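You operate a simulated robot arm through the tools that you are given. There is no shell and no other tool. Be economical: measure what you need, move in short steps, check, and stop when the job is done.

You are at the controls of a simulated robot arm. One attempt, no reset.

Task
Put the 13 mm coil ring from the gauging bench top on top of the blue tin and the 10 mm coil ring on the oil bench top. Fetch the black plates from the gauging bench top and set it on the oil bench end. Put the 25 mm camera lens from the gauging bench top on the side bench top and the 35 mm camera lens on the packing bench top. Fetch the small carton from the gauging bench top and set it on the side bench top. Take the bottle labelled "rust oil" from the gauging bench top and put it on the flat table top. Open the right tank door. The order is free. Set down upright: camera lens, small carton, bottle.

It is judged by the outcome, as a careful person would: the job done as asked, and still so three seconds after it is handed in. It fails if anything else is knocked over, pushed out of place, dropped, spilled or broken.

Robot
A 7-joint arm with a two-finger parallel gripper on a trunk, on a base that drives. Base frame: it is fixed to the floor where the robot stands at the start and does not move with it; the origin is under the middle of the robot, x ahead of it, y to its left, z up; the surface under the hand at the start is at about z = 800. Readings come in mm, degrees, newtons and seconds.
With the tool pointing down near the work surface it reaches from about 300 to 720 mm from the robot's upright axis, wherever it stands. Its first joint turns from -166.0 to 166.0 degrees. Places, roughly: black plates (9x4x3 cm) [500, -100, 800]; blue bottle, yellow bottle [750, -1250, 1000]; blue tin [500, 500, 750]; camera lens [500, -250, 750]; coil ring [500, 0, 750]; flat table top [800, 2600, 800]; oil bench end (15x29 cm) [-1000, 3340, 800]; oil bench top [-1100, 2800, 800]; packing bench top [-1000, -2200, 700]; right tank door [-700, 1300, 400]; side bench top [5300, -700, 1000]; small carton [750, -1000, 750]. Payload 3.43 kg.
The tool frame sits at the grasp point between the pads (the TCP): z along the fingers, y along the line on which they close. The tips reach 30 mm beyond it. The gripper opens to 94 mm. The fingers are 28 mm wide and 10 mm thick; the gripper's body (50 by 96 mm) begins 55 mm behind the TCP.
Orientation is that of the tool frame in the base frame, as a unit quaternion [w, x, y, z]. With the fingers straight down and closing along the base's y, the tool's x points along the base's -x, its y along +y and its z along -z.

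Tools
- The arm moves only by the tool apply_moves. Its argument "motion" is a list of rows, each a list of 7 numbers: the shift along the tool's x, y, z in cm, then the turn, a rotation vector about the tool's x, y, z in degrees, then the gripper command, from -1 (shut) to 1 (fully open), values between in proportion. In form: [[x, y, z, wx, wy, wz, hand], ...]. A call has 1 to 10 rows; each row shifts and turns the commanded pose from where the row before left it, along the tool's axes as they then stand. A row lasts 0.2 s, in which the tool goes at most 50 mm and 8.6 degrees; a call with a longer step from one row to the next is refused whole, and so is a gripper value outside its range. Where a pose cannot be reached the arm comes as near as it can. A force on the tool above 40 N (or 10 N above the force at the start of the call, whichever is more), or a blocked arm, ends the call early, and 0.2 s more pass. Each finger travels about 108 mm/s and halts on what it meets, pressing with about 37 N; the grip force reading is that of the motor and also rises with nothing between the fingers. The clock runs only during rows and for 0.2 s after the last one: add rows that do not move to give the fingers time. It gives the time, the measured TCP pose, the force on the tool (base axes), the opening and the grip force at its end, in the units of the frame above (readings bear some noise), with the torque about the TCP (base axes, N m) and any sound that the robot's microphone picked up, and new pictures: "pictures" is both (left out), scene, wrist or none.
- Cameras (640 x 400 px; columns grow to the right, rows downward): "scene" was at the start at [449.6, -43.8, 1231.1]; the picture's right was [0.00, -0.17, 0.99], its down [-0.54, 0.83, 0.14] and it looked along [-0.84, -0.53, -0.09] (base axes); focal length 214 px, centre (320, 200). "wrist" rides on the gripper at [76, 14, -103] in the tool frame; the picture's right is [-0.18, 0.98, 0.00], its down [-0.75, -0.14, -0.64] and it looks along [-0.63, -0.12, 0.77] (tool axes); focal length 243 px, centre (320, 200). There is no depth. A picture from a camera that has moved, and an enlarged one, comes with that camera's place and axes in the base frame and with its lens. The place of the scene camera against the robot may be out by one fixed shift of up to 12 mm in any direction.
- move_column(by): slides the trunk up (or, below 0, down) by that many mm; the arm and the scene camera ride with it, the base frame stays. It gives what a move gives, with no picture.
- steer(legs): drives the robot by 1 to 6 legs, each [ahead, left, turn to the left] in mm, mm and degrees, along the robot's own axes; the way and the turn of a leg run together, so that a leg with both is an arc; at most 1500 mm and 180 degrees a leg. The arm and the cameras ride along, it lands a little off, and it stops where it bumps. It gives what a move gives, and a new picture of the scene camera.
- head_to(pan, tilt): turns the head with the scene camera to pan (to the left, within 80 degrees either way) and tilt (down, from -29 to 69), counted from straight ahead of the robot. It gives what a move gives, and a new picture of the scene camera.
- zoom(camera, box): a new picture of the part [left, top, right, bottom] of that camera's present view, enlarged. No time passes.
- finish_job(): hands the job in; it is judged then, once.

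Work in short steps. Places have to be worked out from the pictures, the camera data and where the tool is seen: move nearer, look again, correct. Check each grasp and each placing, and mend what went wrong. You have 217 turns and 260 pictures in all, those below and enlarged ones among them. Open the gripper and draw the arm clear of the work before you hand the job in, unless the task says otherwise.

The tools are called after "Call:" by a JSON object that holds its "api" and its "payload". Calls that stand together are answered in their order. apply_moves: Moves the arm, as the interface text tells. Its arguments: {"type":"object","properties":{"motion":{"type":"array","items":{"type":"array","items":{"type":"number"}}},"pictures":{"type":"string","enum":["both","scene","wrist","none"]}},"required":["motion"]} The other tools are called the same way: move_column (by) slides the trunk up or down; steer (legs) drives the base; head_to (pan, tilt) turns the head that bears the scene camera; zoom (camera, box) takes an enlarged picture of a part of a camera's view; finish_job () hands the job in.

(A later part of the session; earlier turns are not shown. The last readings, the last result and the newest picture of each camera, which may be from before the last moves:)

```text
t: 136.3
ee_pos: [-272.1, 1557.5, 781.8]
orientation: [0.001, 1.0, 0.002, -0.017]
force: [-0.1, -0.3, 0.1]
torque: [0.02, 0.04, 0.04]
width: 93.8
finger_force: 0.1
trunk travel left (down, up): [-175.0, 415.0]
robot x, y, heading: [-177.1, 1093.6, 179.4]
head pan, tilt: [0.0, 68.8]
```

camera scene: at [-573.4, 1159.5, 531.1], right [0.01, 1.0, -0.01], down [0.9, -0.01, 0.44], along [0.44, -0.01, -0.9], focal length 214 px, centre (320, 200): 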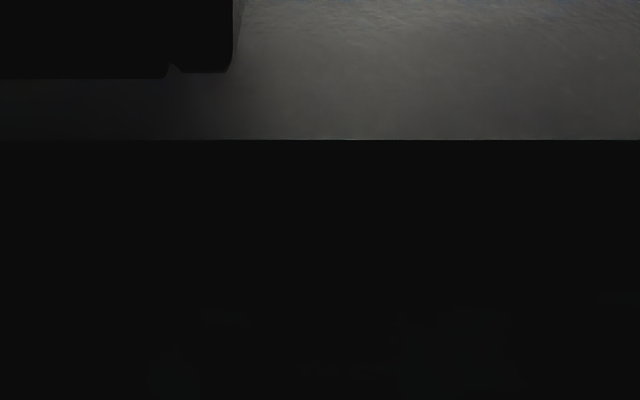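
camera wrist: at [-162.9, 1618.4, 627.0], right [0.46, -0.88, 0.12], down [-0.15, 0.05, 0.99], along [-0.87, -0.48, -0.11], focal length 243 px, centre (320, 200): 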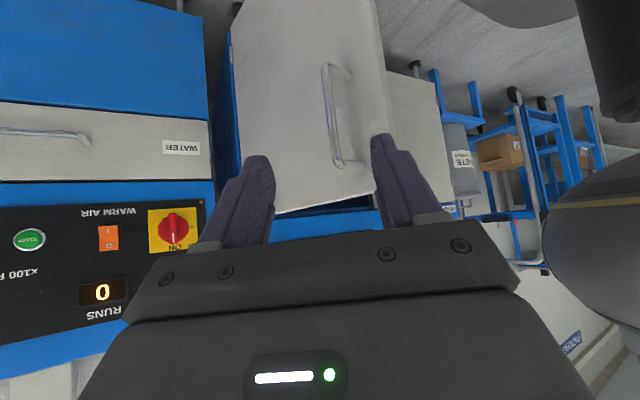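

Call:
{"api": "apply_moves", "payload": {"motion": [[0, 0, -4.9, 0, 2, 0, 1], [0, 0, -4.9, 0, 0, 0, 1], [0, 0, -4.9, 0, 0, 0, 1], [0, 0, -4.9, 0, 0, 0, 1], [0, 0, -4.9, 0, 0, 0, 1], [0, 0, -4.9, 0, 0, 0, 1], [-3, 3.8, 0, 0, 0, 0, 1], [-3, 3.8, 0, 0, 0, 0, 1], [-3, 3.8, 0, 0, 0, 0, 1], [-3, 3.8, 0, 0, 0, 0, 1]], "pictures": "none"}}

Call:
{"api": "apply_moves", "payload": {"motion": [[-2.5, 3.8, 0, 0, 0, 0, 1], [-2.5, 3.8, 0, 0, 0, 0, 1], [-2.5, 3.8, 0, 0, 0, 0, 1], [-2.5, 3.8, 0, 0, 0, 0, 1], [-2.5, 3.8, 0, 0, 0, 0, 1], [-2.5, 3.8, 0, 0, 0, 0, 1], [-2.5, 3.8, 0, 0, 0, 0, 1], [-2, 3.8, 0, 0, 0, 0, 1]], "pictures": "none"}}

```text
t: 138.5
ee_pos: [-394.1, 1405.6, 1071.6]
orientation: [0.001, 1.0, 0.002, 0.0]
force: [-0.2, -0.1, -0.2]
torque: [0.0, 0.02, 0.02]
width: 94.1
finger_force: 0.1
trunk travel left (down, up): [-175.0, 415.0]
robot x, y, heading: [-174.3, 1094.9, 179.3]
head pan, tilt: [0.0, 68.8]
```

```text
t: 140.3
ee_pos: [-583.8, 1098.5, 1076.8]
orientation: [0.001, 1.0, 0.002, 0.001]
force: [0.4, -0.3, 0.0]
torque: [0.02, -0.02, -0.01]
width: 93.9
finger_force: 0.0
trunk travel left (down, up): [-175.0, 415.0]
robot x, y, heading: [-177.9, 1095.5, 179.4]
head pan, tilt: [0.0, 68.8]
```

Next, the black plates: return to the gauging bench.

Call:
{"api": "steer", "payload": {"legs": [[0, 700, 0], [0, 0, 179.9], [0, 0, 0.7], [170, -445, 0]]}}

Call:
{"api": "head_to", "payload": {"pan": 0, "tilt": 0}}

```text
t: 154.2
ee_pos: [373.3, -70.7, 1076.5]
orientation: [0.0, 0.016, 1.0, 0.001]
force: [-0.6, -0.9, -0.2]
torque: [0.0, 0.01, 0.0]
width: 94.2
finger_force: 0.2
trunk travel left (down, up): [-175.0, 415.0]
robot x, y, heading: [-32.5, -54.9, -2.7]
head pan, tilt: [0.0, 68.8]
camera scene: at [380.1, -68.4, 1155.9], right [-0.03, -1.0, 0.0], down [-0.36, 0.01, 0.93], along [-0.93, 0.03, -0.36], focal length 214 px, centre (320, 200)
```

scene: 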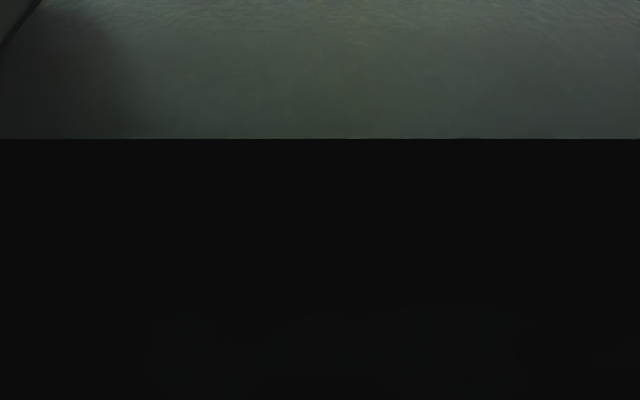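

```text
t: 155.6
ee_pos: [373.4, -71.1, 1076.8]
orientation: [0.0, 0.016, 1.0, 0.0]
force: [-0.3, 0.2, -0.1]
torque: [-0.01, -0.01, 0.01]
width: 94.1
finger_force: 0.1
trunk travel left (down, up): [-175.0, 415.0]
robot x, y, heading: [-32.4, -52.4, -2.4]
head pan, tilt: [0.0, 0.0]
camera scene: at [479.7, -71.2, 1121.7], right [-0.03, -1.0, 0.0], down [-1.0, 0.03, 0.0], along [0.0, 0.0, -1.0], focal length 214 px, centre (320, 200)
```

scene: 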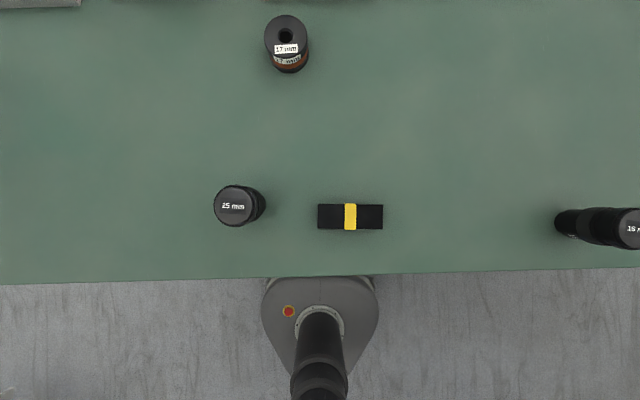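

Plates at [455, -111], long side along y. Move above and yaw the gripper 90° to pinch the 4 cm width.

Call:
{"api": "apply_moves", "payload": {"motion": [[-2.08, -0.95, 3.65, 0, 0, 0, 1], [-2.08, -0.95, 3.65, 0, 0, 0, 1], [-2.08, -0.95, 3.65, 0, 0, 0, 1], [-2.08, -0.95, 3.65, 0, 0, 0, 1], [0, 0, 0, 0, 0, 8.5, 1], [0, 0, 0, 0, 0, 8.5, 1], [0, 0, 0, 0, 0, 8.5, 1], [0, 0, 0, 0, 0, 8.5, 1], [0, 0, 0, 0, 0, 8.5, 1], [0, 0, 0, 0, 0, 8.5, 1]], "pictures": "none"}}

Call:
{"api": "apply_moves", "payload": {"motion": [[0, 0, 0, 0, 0, 8.5, 1], [0, 0, 0, 0, 0, 8.5, 1], [0, 0, 0, 0, 0, 8.5, 1], [0, 0, 0, 0, 0, 8.5, 1], [0, 0, 0, 0, 0, 5, 1], [0, 0, 0, 0, 0, 0, 1]], "pictures": "wrist"}}

```text
t: 157.8
ee_pos: [455.2, -110.7, 930.9]
orientation: [0.0, 0.445, 0.896, 0.001]
force: [-0.2, 0.2, 0.2]
torque: [-0.03, -0.01, 0.0]
width: 94.0
finger_force: 0.0
trunk travel left (down, up): [-175.0, 415.0]
robot x, y, heading: [-31.0, -52.8, -2.7]
head pan, tilt: [0.0, 0.0]
```

```text
t: 159.2
ee_pos: [451.3, -111.2, 932.1]
orientation: [-0.006, 0.484, 0.875, 0.003]
force: [-0.3, -0.3, -0.2]
torque: [-0.01, 0.01, -0.01]
width: 94.1
finger_force: 0.0
out of reach, approached as far as the arm can: row 1, 2, 3, 4, 5
trunk travel left (down, up): [-175.0, 415.0]
robot x, y, heading: [-32.1, -56.0, -2.7]
head pan, tilt: [0.0, 0.0]
camera wrist: at [422.3, -39.9, 1034.5], right [0.93, 0.37, 0.0], down [0.29, -0.72, 0.63], along [0.23, -0.59, -0.77], focal length 243 px, centre (320, 200)
```

wrist: 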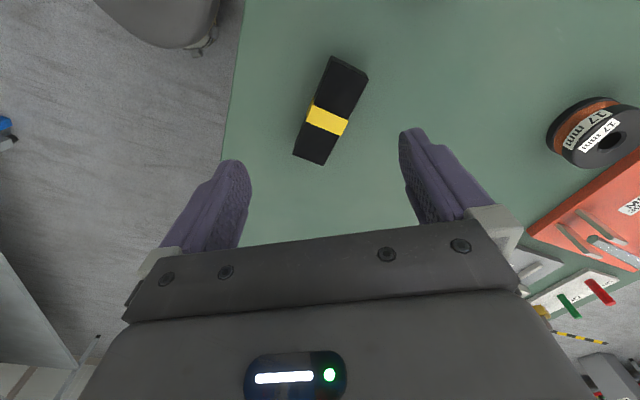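

Joint limit at +58°; rotate the other way to -90°.

Call:
{"api": "apply_moves", "payload": {"motion": [[0, 0, 0, 0, 0, -8.5, 1], [0, 0, 0, 0, 0, -8.5, 1], [0, 0, 0, 0, 0, -8.5, 1], [0, 0, 0, 0, 0, -8.5, 1], [0, 0, 0, 0, 0, -8.5, 1], [0, 0, 0, 0, 0, -8.5, 1], [0, 0, 0, 0, 0, -8.5, 1], [0, 0, 0, 0, 0, -8.5, 1], [0, 0, 0, 0, 0, -8.5, 1], [0, 0, 0, 0, 0, -8.5, 1]], "pictures": "none"}}

Call:
{"api": "apply_moves", "payload": {"motion": [[0, 0, 0, 0, 0, -8.5, 1], [0, 0, 0, 0, 0, -8.5, 1], [0, 0, 0, 0, 0, -8.5, 1], [0, 0, 0, 0, 0, -8.5, 1], [0, 0, 0, 0, 0, -8.5, 1], [0, 0, 0, 0, 0, -8.5, 1], [0, 0, 0, 0, 0, -8.5, 1], [0, 0, 0, 0, 0, -1.6, 1], [0, 0, 0, 0, 0, 0, 1]], "pictures": "wrist"}}

```text
t: 161.3
ee_pos: [452.3, -110.1, 931.4]
orientation: [-0.001, -0.236, 0.972, 0.006]
force: [1.2, -0.7, 0.3]
torque: [-0.01, 0.0, 0.01]
width: 93.9
finger_force: 0.0
trunk travel left (down, up): [-175.0, 415.0]
robot x, y, heading: [-30.3, -54.5, -2.8]
head pan, tilt: [0.0, 0.0]
```

```text
t: 163.3
ee_pos: [450.8, -111.8, 932.3]
orientation: [0.002, -0.697, 0.717, 0.006]
force: [0.1, -0.6, 0.2]
torque: [-0.02, -0.02, -0.01]
width: 94.2
finger_force: 0.1
trunk travel left (down, up): [-175.0, 415.0]
robot x, y, heading: [-32.8, -58.2, -2.8]
head pan, tilt: [0.0, 0.0]
camera wrist: at [434.7, -188.3, 1032.2], right [-0.98, 0.21, 0.01], down [0.17, 0.74, 0.65], along [0.13, 0.63, -0.76], focal length 243 px, centre (320, 200)
```

wrist: 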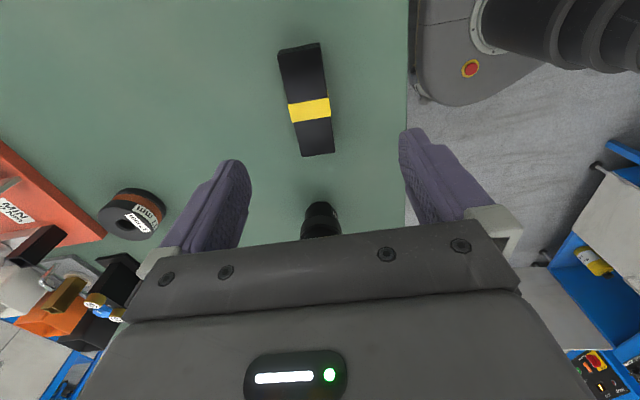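

Aligned. Descend and grip the plates.

Call:
{"api": "apply_moves", "payload": {"motion": [[0.4, -0.5, 4.5, 0, 0, 0, 1], [0, 0, 4, 0, 0, 0, 1], [0, 0, 1.2, 0, 0, 0, 1], [0, 0, 0, 0, 0, 0, 0.3], [0, 0, 0, 0, 0, 0, -0.2], [0, 0, 0, 0, 0, 0, -1], [0, 0, 0, 0, 0, 0, -1], [0, 0, 0, 0, 0, 0, -1]], "pictures": "wrist"}}

```text
t: 165.2
ee_pos: [456.3, -114.2, 836.3]
orientation: [0.001, -0.696, 0.718, 0.005]
force: [0.2, 0.4, -0.2]
torque: [-0.03, -0.04, 0.0]
width: 33.3
finger_force: 37.1
trunk travel left (down, up): [-175.0, 415.0]
robot x, y, heading: [-31.7, -51.1, -2.5]
head pan, tilt: [0.0, 0.0]
camera wrist: at [439.6, -191.4, 936.3], right [-0.98, 0.21, 0.01], down [0.17, 0.74, 0.65], along [0.13, 0.63, -0.76], focal length 243 px, centre (320, 200)
```

wrist: 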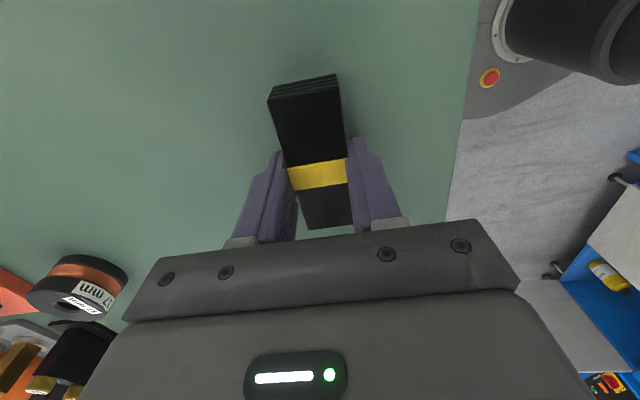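

Plates held (33 mm). Lift, retract and yaw back.

Call:
{"api": "apply_moves", "payload": {"motion": [[0, 0, -4.8, 0, 0, 0, -1], [0, 0, -4.8, 0, 0, 0, -1], [0, 0, -4.8, 0, 0, 0, -1], [0, 1.5, -4.5, 0, 0, 8.2, -1], [1, 1, -4.5, 0, 0, 8.2, -1], [0, 0, -2, 0, 0, 8.2, -1], [0, 0, 0, 0, 0, 8.2, -1], [0, 0, 0, 0, 0, 8.2, -1], [0, 0, 0, 0, 0, 8.2, -1], [0, 0, 0, 0, 0, 8.2, -1]], "pictures": "none"}}

Call:
{"api": "apply_moves", "payload": {"motion": [[0, 0, 0, 0, 0, 8.2, -1], [0, 0, 0, 0, 0, 8.2, -1], [0, 0, 0, 0, 0, 8.2, -1], [0, 0, 0, 0, 0, 7, -1], [0, 0, 0, 0, 0, 0, -1]], "pictures": "wrist"}}

Call:
{"api": "steer", "payload": {"legs": [[-180, 0, 0], [0, 0, 92.6], [1000, -270, 0], [1500, 0, 0], [800, 300, 0], [0, 0, 90]]}}

```text
t: 167.3
ee_pos: [430.4, -123.9, 1088.5]
orientation: [-0.001, -0.264, 0.964, 0.005]
force: [0.5, -0.2, -2.6]
torque: [0.03, 0.02, 0.02]
width: 33.2
finger_force: 37.4
trunk travel left (down, up): [-175.0, 415.0]
robot x, y, heading: [-33.7, -52.9, -2.4]
head pan, tilt: [0.0, 0.0]
```

```text
t: 168.6
ee_pos: [431.0, -123.9, 1087.5]
orientation: [-0.003, 0.007, 1.0, 0.005]
force: [0.4, 0.3, -3.0]
torque: [0.0, -0.01, 0.02]
width: 33.3
finger_force: 37.1
trunk travel left (down, up): [-175.0, 415.0]
robot x, y, heading: [-35.6, -53.3, -2.7]
head pan, tilt: [0.0, 0.0]
camera wrist: at [354.5, -109.9, 1190.3], right [0.2, 0.98, 0.01], down [0.76, -0.16, 0.64], along [0.62, -0.12, -0.77], focal length 243 px, centre (320, 200)
```

wrist: 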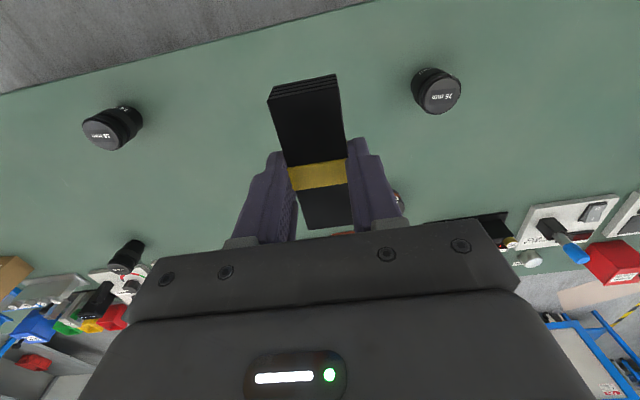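

```text
t: 185.1
ee_pos: [302.6, 2776.0, 1086.4]
orientation: [-0.007, -0.624, 0.781, 0.001]
force: [-0.2, -0.3, -2.4]
torque: [0.02, 0.03, -0.03]
width: 33.7
finger_force: 37.2
trunk travel left (down, up): [-175.0, 415.0]
robot x, y, heading: [138.1, 2337.4, 75.2]
head pan, tilt: [0.0, 0.0]
stopped in leg 4: the robot was blocked; the commanded pose is now the measured one
camera scene: at [324.5, 2886.8, 1132.2], right [0.97, -0.22, -0.01], down [-0.22, -0.97, 0.01], along [-0.01, 0.0, -1.0], focal length 214 px, centre (320, 200)
```

scene: 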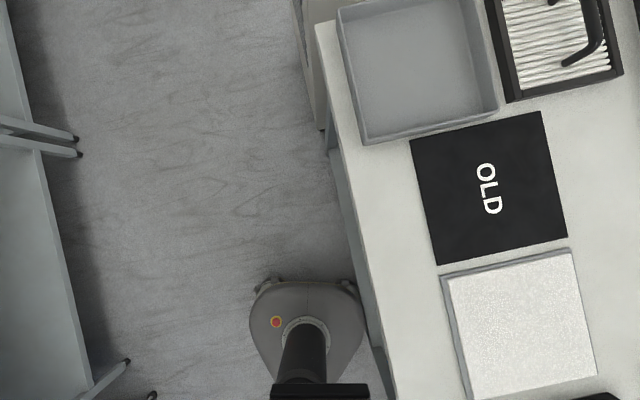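

I bumped the table on the right side. Move left away from it and look back at it and the cart.

Call:
{"api": "steer", "payload": {"legs": [[0, 260, 0]]}}

Call:
{"api": "head_to", "payload": {"pan": -70, "tilt": 25}}

```text
t: 186.9
ee_pos: [48.9, 2844.0, 1087.3]
orientation: [-0.007, -0.626, 0.78, 0.002]
force: [0.3, -0.7, -3.1]
torque: [0.03, 0.0, -0.02]
width: 33.5
finger_force: 36.8
trunk travel left (down, up): [-175.0, 415.0]
robot x, y, heading: [-116.8, 2401.8, 75.6]
head pan, tilt: [0.0, 0.0]
camera scene: at [69.6, 2953.9, 1132.3], right [0.98, -0.22, -0.01], down [-0.22, -0.98, 0.01], along [-0.01, 0.0, -1.0], focal length 214 px, centre (320, 200)
```

scene: 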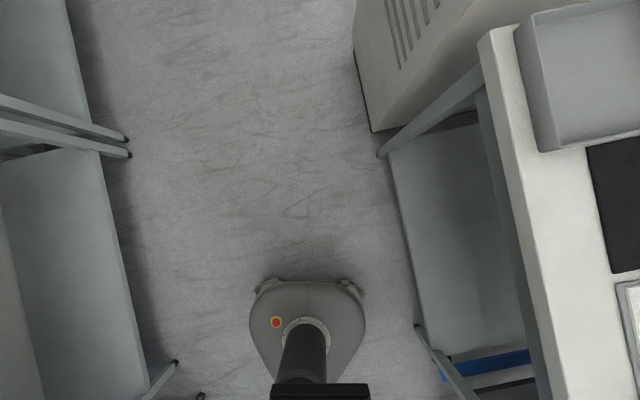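

```text
t: 188.4
ee_pos: [49.6, 2844.2, 1088.5]
orientation: [-0.006, -0.626, 0.779, 0.002]
force: [0.0, 0.2, -1.9]
torque: [-0.04, -0.02, 0.01]
width: 33.4
finger_force: 37.4
trunk travel left (down, up): [-175.0, 415.0]
robot x, y, heading: [-113.6, 2405.8, 75.7]
head pan, tilt: [-70.0, 25.0]
camera scene: at [146.3, 2895.9, 1190.1], right [0.35, -0.07, 0.94], down [-0.58, -0.8, 0.15], along [0.74, -0.6, -0.32], focal length 214 px, centre (320, 200)
```

scene: 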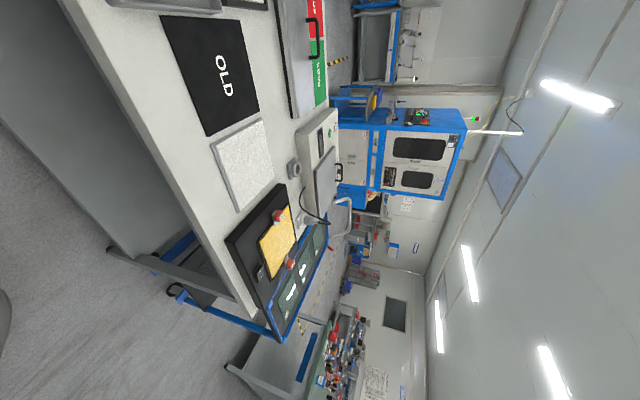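

Table and cart look undisturbed. Continue to the oil bench end.

Call:
{"api": "steer", "payload": {"legs": [[0, 0, 14.3], [820, 100, 0], [0, 0, 90]]}}

Call:
{"api": "head_to", "payload": {"pan": 0, "tilt": -10}}

```text
t: 197.3
ee_pos: [-669.9, 3297.2, 1090.2]
orientation: [0.005, 1.0, -0.017, 0.003]
force: [0.0, 0.1, -2.8]
torque: [-0.02, 0.02, -0.03]
width: 33.9
finger_force: 36.7
trunk travel left (down, up): [-175.0, 415.0]
robot x, y, heading: [-205.7, 3221.4, 176.4]
head pan, tilt: [-70.0, 25.0]
camera scene: at [-740.8, 3390.0, 1190.1], right [0.01, 0.35, 0.94], down [0.89, -0.43, 0.15], along [0.45, 0.83, -0.32], focal length 214 px, centre (320, 200)
```

scene: 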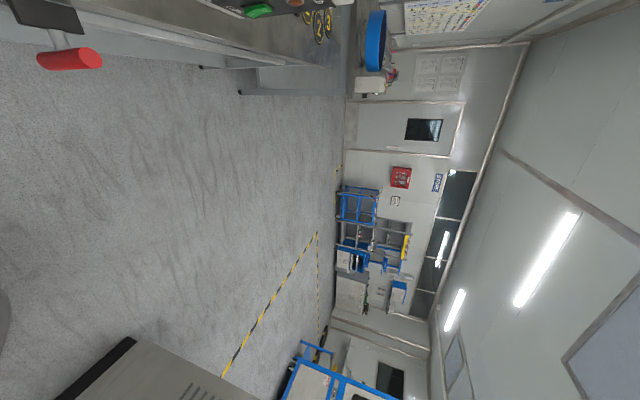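

```text
t: 198.7
ee_pos: [-669.5, 3296.9, 1088.3]
orientation: [0.005, 1.0, -0.016, 0.004]
force: [0.4, -0.5, -2.1]
torque: [-0.04, -0.02, 0.01]
width: 33.4
finger_force: 36.7
trunk travel left (down, up): [-175.0, 415.0]
robot x, y, heading: [-208.8, 3216.3, 175.9]
head pan, tilt: [0.0, -10.0]
camera scene: at [-799.0, 3304.9, 1137.8], right [0.03, 1.0, -0.01], down [0.99, -0.03, -0.17], along [-0.17, 0.0, -0.99], focal length 214 px, centre (320, 200)
```

scene: 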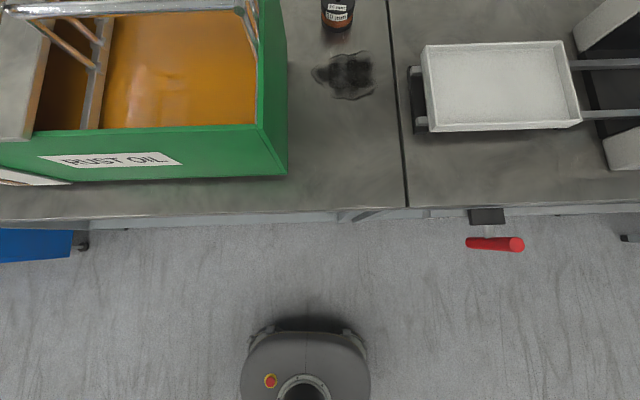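

Ring is still there. Target for the plates is about [-940, 3346]. Shift right and drive closer, squaring the heading.

Call:
{"api": "apply_moves", "payload": {"motion": [[0, -4.5, -1, 0, 0, 0, -1], [0, 0, 0, 0, 0, 0, -1]], "pictures": "none"}}

Call:
{"api": "steer", "payload": {"legs": [[0, 0, 4], [160, 0, 0]]}}

```text
t: 199.3
ee_pos: [-668.2, 3340.8, 1101.1]
orientation: [0.006, 1.0, -0.017, 0.004]
force: [0.3, -0.5, -3.0]
torque: [-0.01, -0.01, 0.01]
width: 33.2
finger_force: 37.4
trunk travel left (down, up): [-175.0, 415.0]
robot x, y, heading: [-206.6, 3217.2, 176.3]
head pan, tilt: [0.0, -10.0]
```

```text
t: 201.2
ee_pos: [-834.5, 3310.5, 1100.5]
orientation: [0.005, 1.0, 0.016, 0.003]
force: [0.1, -0.8, -3.3]
torque: [0.03, -0.02, 0.02]
width: 33.4
finger_force: 37.1
trunk travel left (down, up): [-175.0, 415.0]
robot x, y, heading: [-366.7, 3216.1, 180.0]
head pan, tilt: [0.0, -10.0]
camera scene: at [-963.4, 3311.4, 1150.4], right [-0.03, 1.0, -0.01], down [0.99, 0.03, -0.17], along [-0.17, -0.01, -0.99], focal length 214 px, centre (320, 200)
```

scene: 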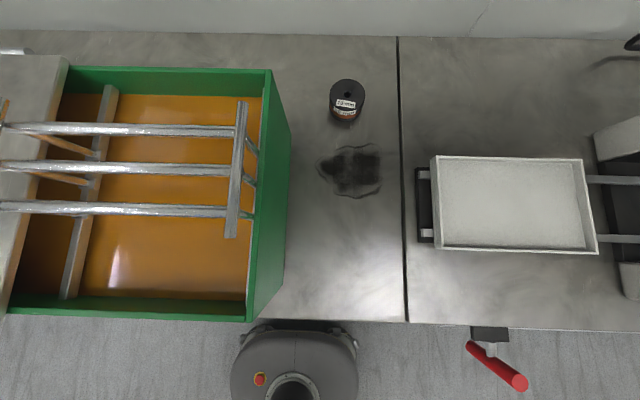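

Call:
{"api": "apply_moves", "payload": {"motion": [[-3.5, -1.3, 1, 0, 0, 0, -1], [-3.5, -1.3, 1, 0, 0, 0, -1], [-3.45, -1.3, 1, 0, 0, 0, -1], [0, 0, 4.8, 0, 0, 0, -1], [0, 0, 4.8, 0, 0, 0, -1], [0, 0, 4.8, 0, 0, 0, -1], [0, 0, 4.8, 0, 0, 0, -1], [0, 0, 0, 0, 0, 0, -1]], "pictures": "wrist"}}

```text
t: 203.0
ee_pos: [-936.9, 3348.3, 876.8]
orientation: [0.004, 1.0, 0.014, 0.003]
force: [0.2, -0.5, -3.2]
torque: [0.0, -0.01, 0.02]
width: 33.7
finger_force: 36.9
trunk travel left (down, up): [-175.0, 415.0]
robot x, y, heading: [-364.6, 3217.8, 179.8]
head pan, tilt: [0.0, -10.0]
camera wrist: at [-862.0, 3337.4, 978.6], right [-0.16, -0.99, 0.01], down [-0.76, 0.13, 0.64], along [-0.63, 0.09, -0.77], focal length 243 px, centre (320, 200)
```

wrist: 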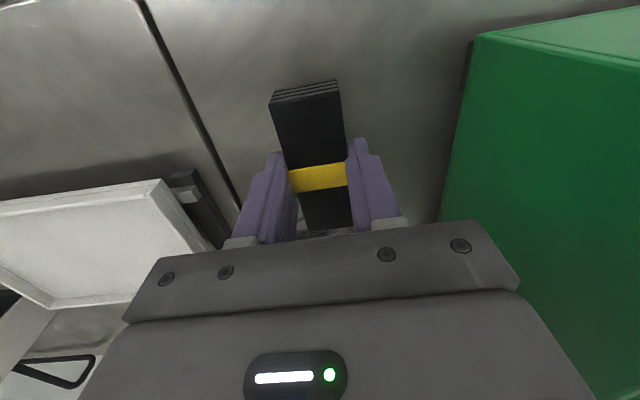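

Clear on both sides. Lower to contact.

Call:
{"api": "apply_moves", "payload": {"motion": [[0, 0, 2.5, 0, 0, 0, -1], [0, 0, 0.8, 0, 0, 0, -1], [0, 0, 0.3, 0, 0, 0, -1], [0, 0, 0.3, 0, 0, 0, -1], [0, 0, 0.3, 0, 0, 0, -1], [0, 0, 0.3, 0, 0, 0, -1], [0, 0, 0.3, 0, 0, 0, -1]], "pictures": "none"}}

```text
t: 204.6
ee_pos: [-936.7, 3345.7, 831.4]
orientation: [0.004, 1.0, 0.015, 0.001]
force: [-4.7, -0.5, 29.4]
torque: [0.32, -0.08, 0.08]
width: 33.7
finger_force: 37.4
trunk travel left (down, up): [-175.0, 415.0]
robot x, y, heading: [-360.9, 3215.7, 179.9]
head pan, tilt: [0.0, -10.0]
```

Call:
{"api": "apply_moves", "payload": {"motion": [[0, 0, -0.1, 0, 0, 0, -0.1], [0, 0, 0, 0, 0, 0, 0.1], [0, 0, 0, 0, 0, 0, 0.3], [0, 0, -3, 0, 0, 0, 0.3], [0, 0, -4.8, 0, 0, 0, 0.3], [0, 0, -4.8, 0, 0, 0, 0.5], [0, 0, -4.8, 0, 0, 0, 1], [2, 0, -4, 0, 0, 0, 1], [3, 0, -3.5, 0, 0, 0, 1]], "pictures": "wrist"}}

```text
t: 206.6
ee_pos: [-888.3, 3347.2, 1078.4]
orientation: [0.005, 1.0, 0.015, 0.003]
force: [1.0, 0.1, 0.4]
torque: [-0.01, 0.02, 0.01]
width: 94.0
finger_force: 0.1
trunk travel left (down, up): [-175.0, 415.0]
robot x, y, heading: [-360.5, 3217.0, 179.7]
head pan, tilt: [0.0, -10.0]
camera wrist: at [-813.4, 3336.6, 1180.8], right [-0.16, -0.99, 0.01], down [-0.76, 0.13, 0.64], along [-0.63, 0.09, -0.77], focal length 243 px, centre (320, 200)
```

wrist: 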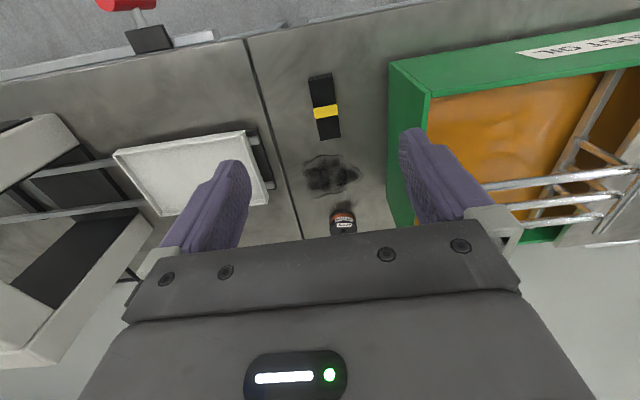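

Plates set. Next the rust-oil bottle. Retract, back into the corridor, and drive toward the right end of the gauging bench.

Call:
{"api": "apply_moves", "payload": {"motion": [[4.5, 1.5, 0, 0, 0, 0, 1], [4.5, 4, 0, 0, 0, 0, 1], [2, 4.5, 0, 0, 0, 0, 1], [0, 2.5, 0, 0, 0, 0, 1]], "pictures": "none"}}

Call:
{"api": "steer", "payload": {"legs": [[-390, 0, 0], [0, 0, 90], [1000, 0, 0]]}}

```text
refused: row 2 steps farther than a row can; nothing moved
```

```text
t: 217.5
ee_pos: [-159.1, 1708.1, 1078.1]
orientation: [0.002, 0.711, 0.703, 0.007]
force: [-0.4, -0.4, 0.0]
torque: [-0.03, 0.0, -0.02]
width: 94.1
finger_force: 0.0
trunk travel left (down, up): [-175.0, 415.0]
robot x, y, heading: [-5.7, 2228.1, -92.7]
head pan, tilt: [0.0, -10.0]
camera scene: at [-164.9, 1586.0, 1128.0], right [-1.0, 0.01, -0.01], down [0.01, 0.99, -0.17], along [0.01, -0.17, -0.99], focal length 214 px, centre (320, 200)
```

scene: 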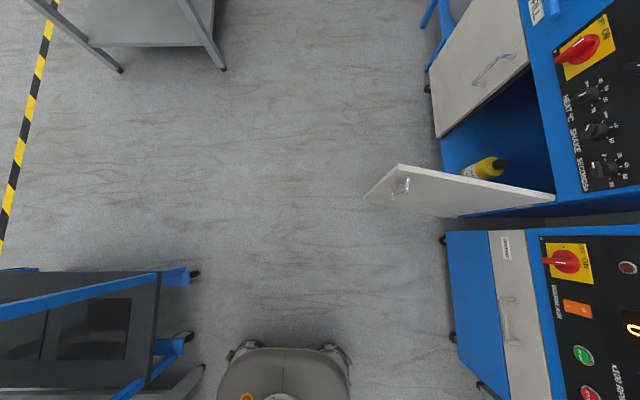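

Door is well open. Centre the arm, shift slightly left and continue along.

Call:
{"api": "apply_moves", "payload": {"motion": [[2.5, 3.7, 0, 0, 0, 0, 1], [2.5, 3.7, 0, 0, 0, 0, 1], [2.5, 3.7, 0, 0, 0, 0, 1], [2.5, 3.7, 0, 0, 0, 0, 1]], "pictures": "none"}}

Call:
{"api": "steer", "payload": {"legs": [[400, 70, 2.7], [1000, 0, 0], [1200, 0, 0]]}}

```text
t: 218.5
ee_pos: [-8.6, 1809.1, 1080.4]
orientation: [0.001, 0.712, 0.702, 0.006]
force: [-0.9, 0.6, 1.0]
torque: [-0.02, -0.01, 0.02]
width: 93.9
finger_force: 0.1
trunk travel left (down, up): [-175.0, 415.0]
robot x, y, heading: [-6.8, 2225.6, -92.7]
head pan, tilt: [0.0, -10.0]
```

```text
t: 231.3
ee_pos: [102.1, -731.1, 1079.2]
orientation: [0.001, 0.688, 0.725, 0.006]
force: [0.1, -1.5, -0.4]
torque: [-0.02, 0.0, -0.01]
width: 93.7
finger_force: 0.1
trunk travel left (down, up): [-175.0, 415.0]
robot x, y, heading: [76.6, -313.2, -89.0]
head pan, tilt: [0.0, -10.0]
camera scene: at [104.7, -853.6, 1129.8], right [-1.0, -0.05, -0.01], down [-0.05, 0.98, -0.17], along [0.02, -0.17, -0.99], focal length 214 px, centre (320, 200)
```

scene: 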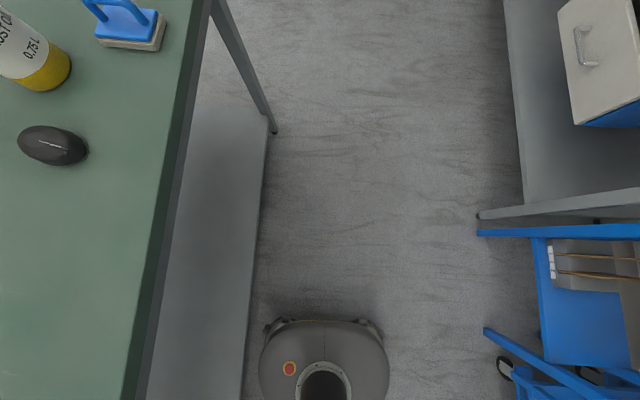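

The yellow bottle is at the right end. Raise the arm, drive on to y≈-1090 and turn to face the bench.

Call:
{"api": "apply_moves", "payload": {"motion": [[0, 0, -4, 0, 0, 0, 1], [0, 0, -4, 0, 0, 0, 1], [0, 0, -4, 0, 0, 0, 1]], "pictures": "none"}}

Call:
{"api": "steer", "payload": {"legs": [[780, -50, -1], [0, 0, 90]]}}

Call:
{"api": "head_to", "payload": {"pan": 0, "tilt": -29}}

```text
t: 232.1
ee_pos: [100.1, -733.4, 1198.3]
orientation: [0.001, 0.688, 0.726, 0.006]
force: [0.3, 1.2, -0.4]
torque: [-0.03, 0.01, 0.02]
width: 94.1
finger_force: 0.0
trunk travel left (down, up): [-175.0, 415.0]
robot x, y, heading: [78.4, -316.2, -88.7]
head pan, tilt: [0.0, -10.0]
```

```text
t: 240.0
ee_pos: [450.0, -1057.5, 1197.2]
orientation: [-0.004, -0.018, 1.0, 0.005]
force: [0.3, -0.3, -0.2]
torque: [0.02, 0.0, 0.0]
width: 94.1
finger_force: 0.0
trunk travel left (down, up): [-175.0, 415.0]
robot x, y, heading: [32.4, -1074.5, 0.2]
head pan, tilt: [0.0, -10.0]
camera scene: at [571.7, -1050.1, 1247.6], right [0.04, -1.0, -0.01], down [-0.99, -0.03, -0.17], along [0.17, 0.02, -0.99], focal length 214 px, centre (320, 200)
```

scene: 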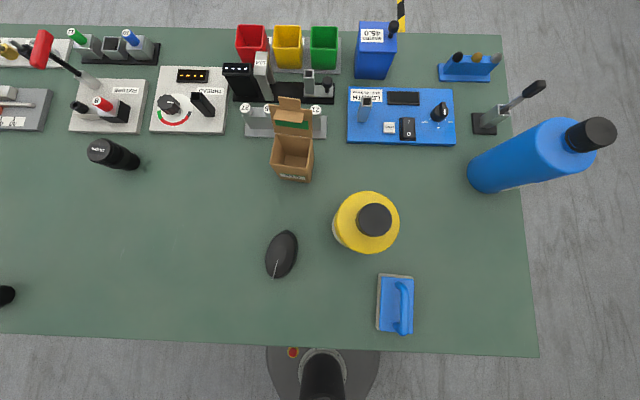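

```text
t: 240.8
ee_pos: [449.9, -1058.5, 1197.3]
orientation: [-0.004, -0.017, 1.0, 0.005]
force: [-0.1, 0.8, 0.5]
torque: [0.0, 0.02, -0.01]
width: 94.0
finger_force: 0.2
trunk travel left (down, up): [-175.0, 415.0]
robot x, y, heading: [27.2, -1069.5, 0.3]
head pan, tilt: [0.0, -28.6]
camera scene: at [596.6, -1049.5, 1264.7], right [0.04, -1.0, -0.01], down [-0.88, -0.03, -0.47], along [0.47, 0.03, -0.88], focal length 214 px, centre (320, 200)
```

scene: 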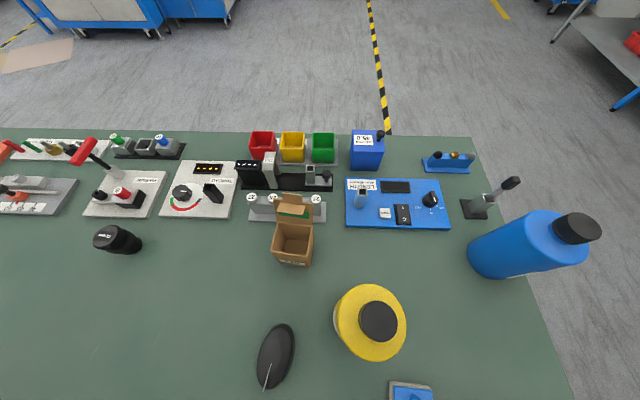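

Zoom on the bottles and lens for labels.

Call:
{"api": "zoom", "payload": {"camera": "scene", "box": [60, 180, 220, 280]}}

Call:
{"api": "zoom", "payload": {"camera": "wrist", "box": [0, 0, 400, 250]}}

```text
4.00 times, centred on (140, 230) of scene
camera zoom: at [596.6, -1049.5, 1264.7], right [0.04, -1.0, -0.01], down [-0.88, -0.03, -0.47], along [0.47, 0.03, -0.88], focal length 858 px, centre (1040, 80)
```

zoom: 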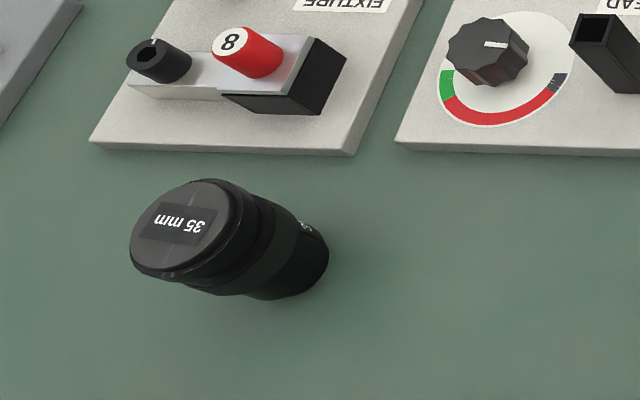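

```text
1.60 times, centred on (200, 125) of wrist
camera zoom: at [373.2, -1046.8, 1299.8], right [0.15, 0.99, 0.01], down [0.76, -0.12, 0.64], along [0.63, -0.09, -0.77], focal length 388 px, centre (512, 320)
```

zoom: 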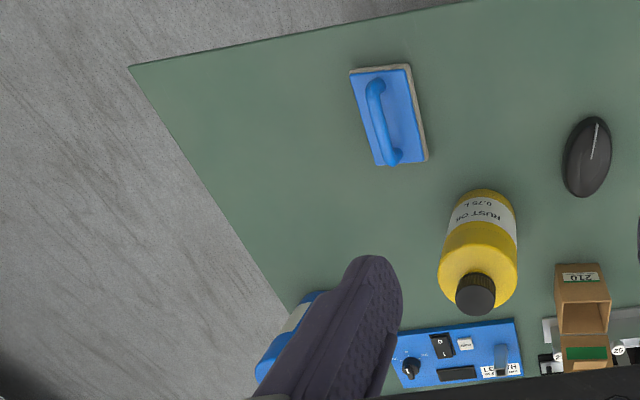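

Yellow is the RUST OIL bottle, cap at about [595, -1114, 983], cap ≈41 mm wide; the body is too wide, so I'll grip the cap. The 35 mm lens is left. Move above the cap and check.

Call:
{"api": "apply_moves", "payload": {"motion": [[-2.87, -1.22, 2.74, 0, 0, 0, 1], [-2.87, -1.22, 2.74, 0, 0, 0, 1], [-2.87, -1.22, 2.74, 0, 0, 0, 1], [-2.87, -1.22, 2.74, 0, 0, 0, 1], [-2.87, -1.22, 2.74, 0, 0, 0, 1], [0, 0, 0, 0, 0, 0, 1]], "pictures": "wrist"}}

```text
t: 242.2
ee_pos: [594.1, -1111.1, 1055.5]
orientation: [-0.003, -0.017, 1.0, 0.004]
force: [0.4, 0.0, -0.1]
torque: [0.03, 0.0, -0.02]
width: 94.0
finger_force: 0.1
trunk travel left (down, up): [-175.0, 415.0]
robot x, y, heading: [24.5, -1072.1, 0.0]
head pan, tilt: [0.0, -28.6]
camera wrist: at [516.6, -1100.4, 1159.0], right [0.15, 0.99, 0.01], down [0.76, -0.12, 0.64], along [0.63, -0.09, -0.77], focal length 243 px, centre (320, 200)
```

wrist: 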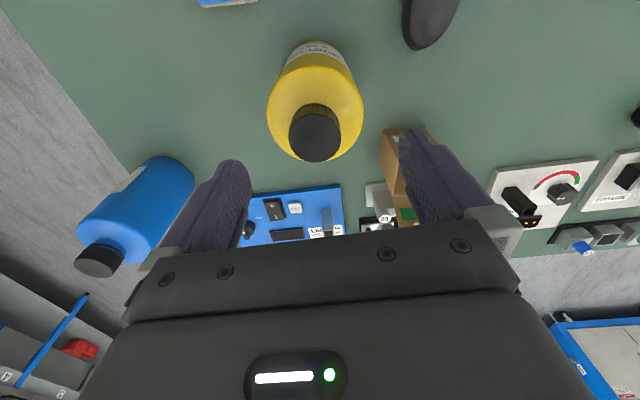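

Call:
{"api": "apply_moves", "payload": {"motion": [[-0.4, -0.25, 3, 0, 0, 0, 0.6], [0, 0, 2.5, 0, 0, 0, 0.6], [0, 0, 0.6, 0, 0, 0, 0.6], [0, 0, 0, 0, 0, 0, 0.6]], "pictures": "wrist"}}

```text
t: 243.2
ee_pos: [596.2, -1113.3, 999.1]
orientation: [-0.004, -0.019, 1.0, 0.005]
force: [-1.0, 0.8, 0.6]
torque: [0.04, 0.03, -0.01]
width: 75.3
finger_force: 0.1
trunk travel left (down, up): [-175.0, 415.0]
robot x, y, heading: [30.1, -1071.4, 0.0]
head pan, tilt: [0.0, -28.6]
camera wrist: at [519.0, -1102.9, 1100.2], right [0.15, 0.99, 0.01], down [0.76, -0.12, 0.64], along [0.63, -0.09, -0.77], focal length 243 px, centre (320, 200)
```

wrist: 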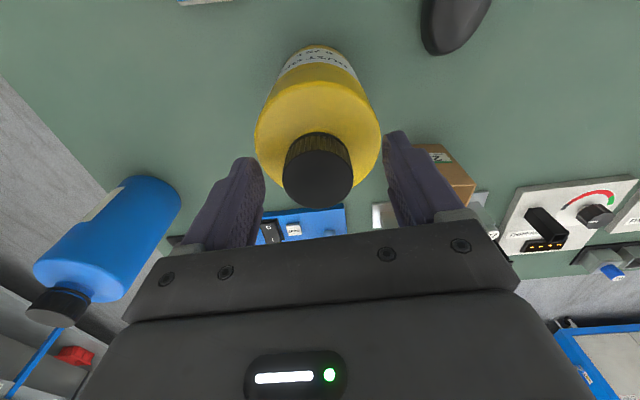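

Call:
{"api": "apply_moves", "payload": {"motion": [[-0.2, -0.1, 0.6, 0, 0, 0, 0.4], [0, 0, 0.6, 0, 0, 0, 0.2], [0, 0, 0, 0, 0, 0, 0], [0, 0, 0, 0, 0, 0, -1], [0, 0, 0, 0, 0, 0, -1], [0, 0, -1, 0, 0, 0, -1], [0, 0, -2, 0, 0, 0, -1], [0, 0, -2, 0, 0, 0, -1], [0, 0, 0, 0, 0, 0, -1]], "pictures": "wrist"}}

```text
t: 245.2
ee_pos: [600.4, -1115.6, 1035.0]
orientation: [-0.003, -0.018, 1.0, 0.005]
force: [0.2, 0.0, -7.3]
torque: [-0.01, -0.01, -0.03]
width: 39.5
finger_force: 36.9
trunk travel left (down, up): [-175.0, 415.0]
robot x, y, heading: [27.8, -1074.7, 0.2]
head pan, tilt: [0.0, -28.6]
camera wrist: at [523.1, -1105.7, 1138.4], right [0.15, 0.99, 0.01], down [0.76, -0.12, 0.63], along [0.63, -0.09, -0.77], focal length 243 px, centre (320, 200)
```

wrist: 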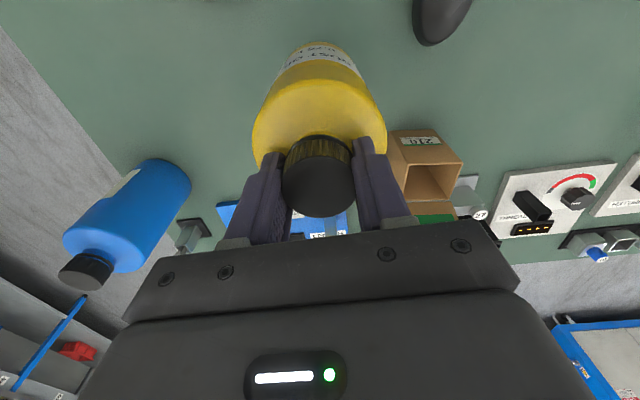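

Bottle lifted (0.74 kg). Raise and retract it, then drive toward the flat table.

Call:
{"api": "apply_moves", "payload": {"motion": [[0.5, 0, -4, 0, 0, 0, -1], [2, 0, -4, 0, 0, 0, -1], [3, 0, -3.5, 0, 0, 0, -1], [4, 0, -2, 0, 0, 0, -1], [4, 0, 0, 0, 0, 0, -1], [3.5, 0, 0, 0, 0, 0, -1], [1, 0, 0, 0, 0, 0, -1], [0, 0, 0, 0, 0, 0, -1]], "pictures": "none"}}

Call:
{"api": "steer", "payload": {"legs": [[-30, 0, 0], [0, 0, 90], [1200, 0, 0], [1200, 0, 0]]}}

```text
t: 247.1
ee_pos: [421.5, -1123.1, 1174.9]
orientation: [-0.004, -0.019, 1.0, 0.005]
force: [0.1, 0.9, -8.4]
torque: [-0.04, 0.01, 0.04]
width: 39.6
finger_force: 37.4
trunk travel left (down, up): [-175.0, 415.0]
robot x, y, heading: [30.2, -1072.3, 0.4]
head pan, tilt: [0.0, -28.6]
```

```text
t: 263.2
ee_pos: [218.5, 1759.7, 1174.8]
orientation: [-0.007, -0.692, 0.722, 0.001]
force: [0.0, 0.4, -8.6]
torque: [0.01, -0.02, -0.02]
width: 39.2
finger_force: 37.3
trunk travel left (down, up): [-175.0, 415.0]
robot x, y, heading: [134.0, 1370.7, 85.7]
head pan, tilt: [0.0, -28.6]
camera scene: at [220.4, 1911.8, 1241.5], right [1.0, -0.04, -0.01], down [-0.04, -0.88, -0.47], along [0.01, 0.47, -0.88], focal length 214 px, centre (320, 200)
```

scene: 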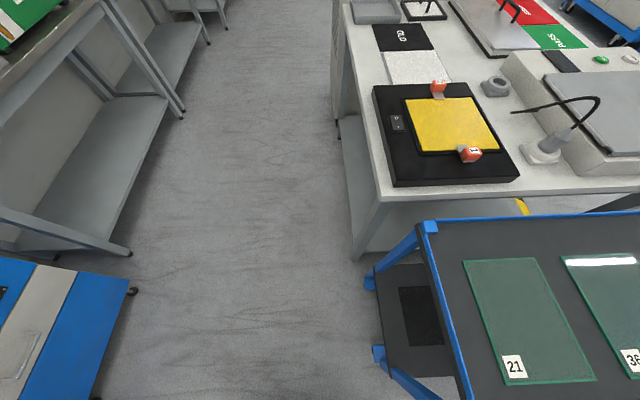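

Free area on the table near [710, 2690]. Straighten and drive alongside, then face the table.

Call:
{"api": "steer", "payload": {"legs": [[0, 70, 4.5], [1280, 0, 0], [0, 0, -90]]}}

Call:
{"api": "head_to", "payload": {"pan": 0, "tilt": -20}}

```text
t: 274.0
ee_pos: [456.2, 2580.4, 1174.2]
orientation: [-0.004, -0.017, 1.0, 0.005]
force: [0.7, -0.2, -9.1]
torque: [0.01, -0.04, 0.02]
width: 39.4
finger_force: 36.9
trunk travel left (down, up): [-175.0, 415.0]
robot x, y, heading: [61.4, 2636.3, 0.2]
head pan, tilt: [0.0, -28.6]
camera scene: at [602.3, 2587.9, 1241.6], right [0.03, -1.0, -0.01], down [-0.88, -0.02, -0.47], along [0.47, 0.02, -0.88], focal length 214 px, centre (320, 200)
```

scene: 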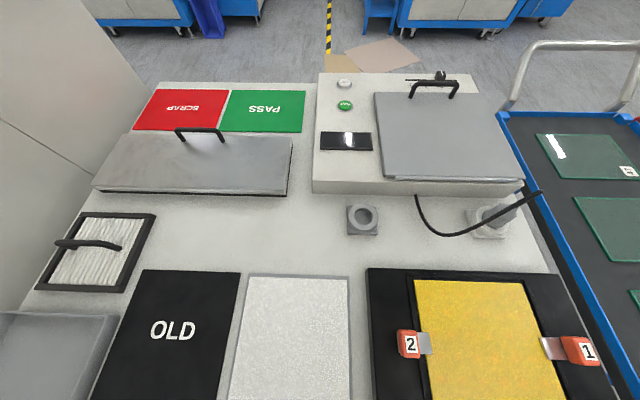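

```text
t: 274.7
ee_pos: [454.8, 2581.1, 1175.4]
orientation: [-0.004, -0.017, 1.0, 0.005]
force: [0.4, 0.1, -8.0]
torque: [-0.03, -0.02, 0.0]
width: 39.4
finger_force: 37.4
trunk travel left (down, up): [-175.0, 415.0]
robot x, y, heading: [68.9, 2631.5, -0.0]
head pan, tilt: [0.0, -20.0]
camera scene: at [591.4, 2587.7, 1232.6], right [0.03, -1.0, -0.01], down [-0.94, -0.03, -0.34], along [0.34, 0.02, -0.94], focal length 214 px, centre (320, 200)
```

scene: 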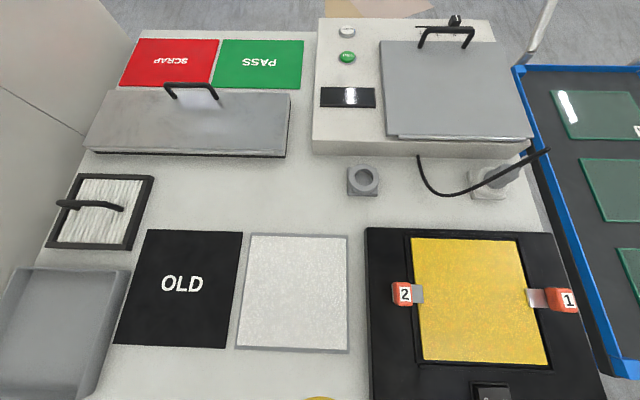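

Free patch between the mats and the grey plate, around [750, 2690]. Carry the bottle over and lower.

Call:
{"api": "apply_moves", "payload": {"motion": [[-3.67, 1.24, 1, 0, 0, 0, -1], [-3.67, 1.24, 1, 0, 0, 0, -1], [-3.67, 1.24, 1, 0, 0, 0, -1], [-3.67, 1.24, 1, 0, 0, 0, -1], [-3.67, 1.24, 1, 0, 0, 0, -1], [-3.67, 1.24, 1, 0, 0, 0, -1], [-3.67, 1.24, 1, 0, 0, 0, -1], [-3.67, 1.24, 1, 0, 0, 0, -1], [0, 0, 0, 0, 0, 0, -1]], "pictures": "wrist"}}

```text
t: 276.7
ee_pos: [748.7, 2691.1, 1091.7]
orientation: [-0.005, -0.016, 1.0, 0.005]
force: [-0.2, 0.1, -7.5]
torque: [0.0, -0.03, -0.01]
width: 39.6
finger_force: 37.1
trunk travel left (down, up): [-175.0, 415.0]
robot x, y, heading: [67.1, 2631.8, 0.0]
head pan, tilt: [0.0, -20.0]
camera wrist: at [671.2, 2701.6, 1193.6], right [0.15, 0.99, 0.01], down [0.76, -0.12, 0.63], along [0.63, -0.09, -0.77], focal length 243 px, centre (320, 200)
```

wrist: 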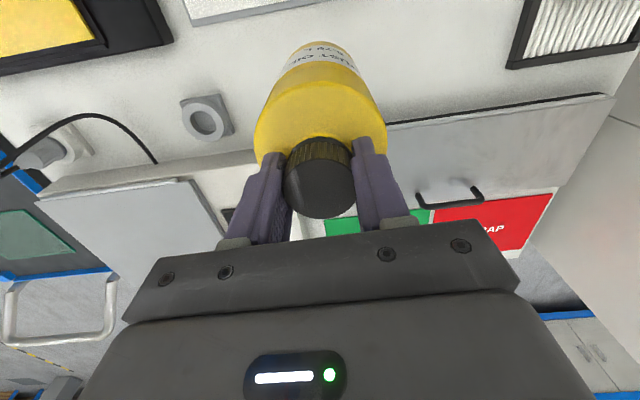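

Clear landing area. Lower to contact.

Call:
{"api": "apply_moves", "payload": {"motion": [[0, 0, 3, 0, 0, 0, -1], [0, 0, 3, 0, 0, 0, -1], [0, 0, 2.5, 0, 0, 0, -1], [0, 0, 0.8, 0, 0, 0, -1], [0, 0, 0.4, 0, 0, 0, -1], [0, 0, 0.3, 0, 0, 0, -1], [0, 0, 0.3, 0, 0, 0, -1], [0, 0, 0.3, 0, 0, 0, -1], [0, 0, 0.3, 0, 0, 0, -1]], "pictures": "none"}}

```text
t: 278.7
ee_pos: [743.3, 2692.6, 987.0]
orientation: [-0.001, -0.017, 1.0, 0.005]
force: [-1.7, 2.9, 17.2]
torque: [-0.37, -0.42, 0.0]
width: 39.4
finger_force: 37.6
trunk travel left (down, up): [-175.0, 415.0]
robot x, y, heading: [61.3, 2629.3, 0.0]
head pan, tilt: [0.0, -20.0]
```

Contact at the expected height. Release and rise.

Call:
{"api": "apply_moves", "payload": {"motion": [[0, 0, -0.1, 0, 0, 0, -0.1], [0, 0, 0, 0, 0, 0, 0.1], [0, 0, 0, 0, 0, 0, 0.4], [0, 0, 0, 0, 0, 0, 0.6], [0, 0, -3, 0, 0, 0, 0.6], [0, 0, -4, 0, 0, 0, 0.6], [3, 0, -4, 0, 0, 0, 0.6], [4, -1, -2, 0, 0, 0, 0.6], [4.5, -1, 0, 0, 0, 0, 0.6]], "pictures": "wrist"}}

```text
t: 280.7
ee_pos: [631.8, 2664.1, 1117.2]
orientation: [-0.004, -0.017, 1.0, 0.005]
force: [0.6, 1.0, -0.2]
torque: [0.04, 0.03, -0.01]
width: 75.4
finger_force: 0.0
trunk travel left (down, up): [-175.0, 415.0]
robot x, y, heading: [64.3, 2632.4, 0.2]
head pan, tilt: [0.0, -20.0]
camera wrist: at [554.8, 2675.3, 1219.0], right [0.15, 0.99, 0.01], down [0.76, -0.12, 0.64], along [0.63, -0.09, -0.77], focal length 243 px, centre (320, 200)
```

wrist: 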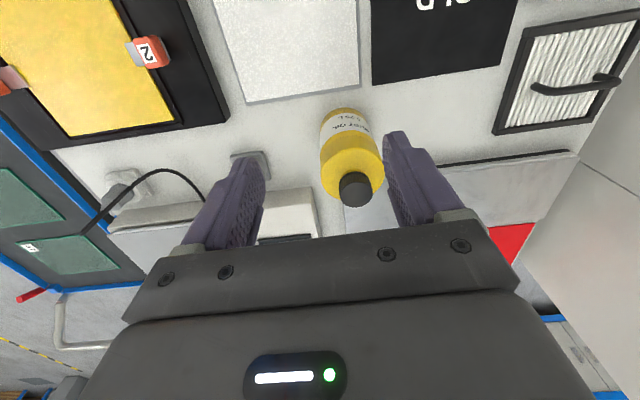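

Bottle stands on the table. Next the 35 mm lens (≈[714, -621]): retract and drive back to the gauging bench.

Call:
{"api": "apply_moves", "payload": {"motion": [[4.8, 0, 0, 0, 0, 0, 1], [4.8, 0, 0, 0, 0, 0, 1], [4.8, 0, -1, 0, 0, 0, 1], [4, -3, -1, 0, 0, 0, 1], [2, 0, 0, 0, 0, 0, 1]], "pictures": "none"}}

Call:
{"api": "steer", "payload": {"legs": [[-30, 0, 0], [0, 0, -90], [1100, 0, 0], [1100, 0, 0], [1050, 0, 0]]}}

```text
refused: row 4 steps farther than a row can; nothing moved
```

```text
t: 300.7
ee_pos: [156.3, -1177.8, 1116.0]
orientation: [0.002, 0.69, 0.724, 0.006]
force: [0.1, 0.3, -0.3]
torque: [0.03, 0.0, -0.01]
width: 75.3
finger_force: 0.1
trunk travel left (down, up): [-175.0, 415.0]
robot x, y, heading: [114.4, -612.2, -89.1]
head pan, tilt: [0.0, -20.0]
camera scene: at [158.2, -1314.2, 1174.7], right [-1.0, -0.05, -0.01], down [-0.04, 0.94, -0.34], along [0.03, -0.33, -0.94], focal length 214 px, centre (320, 200)
```

scene: 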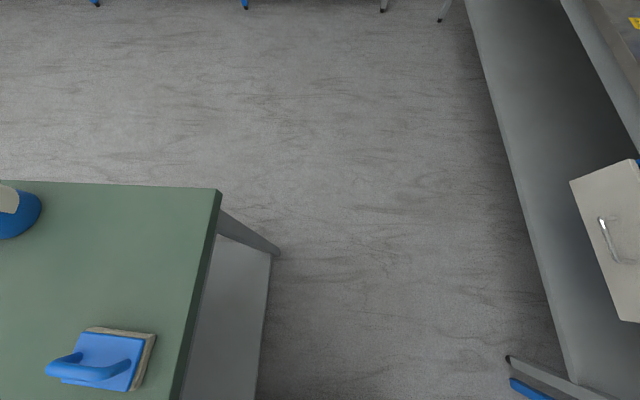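

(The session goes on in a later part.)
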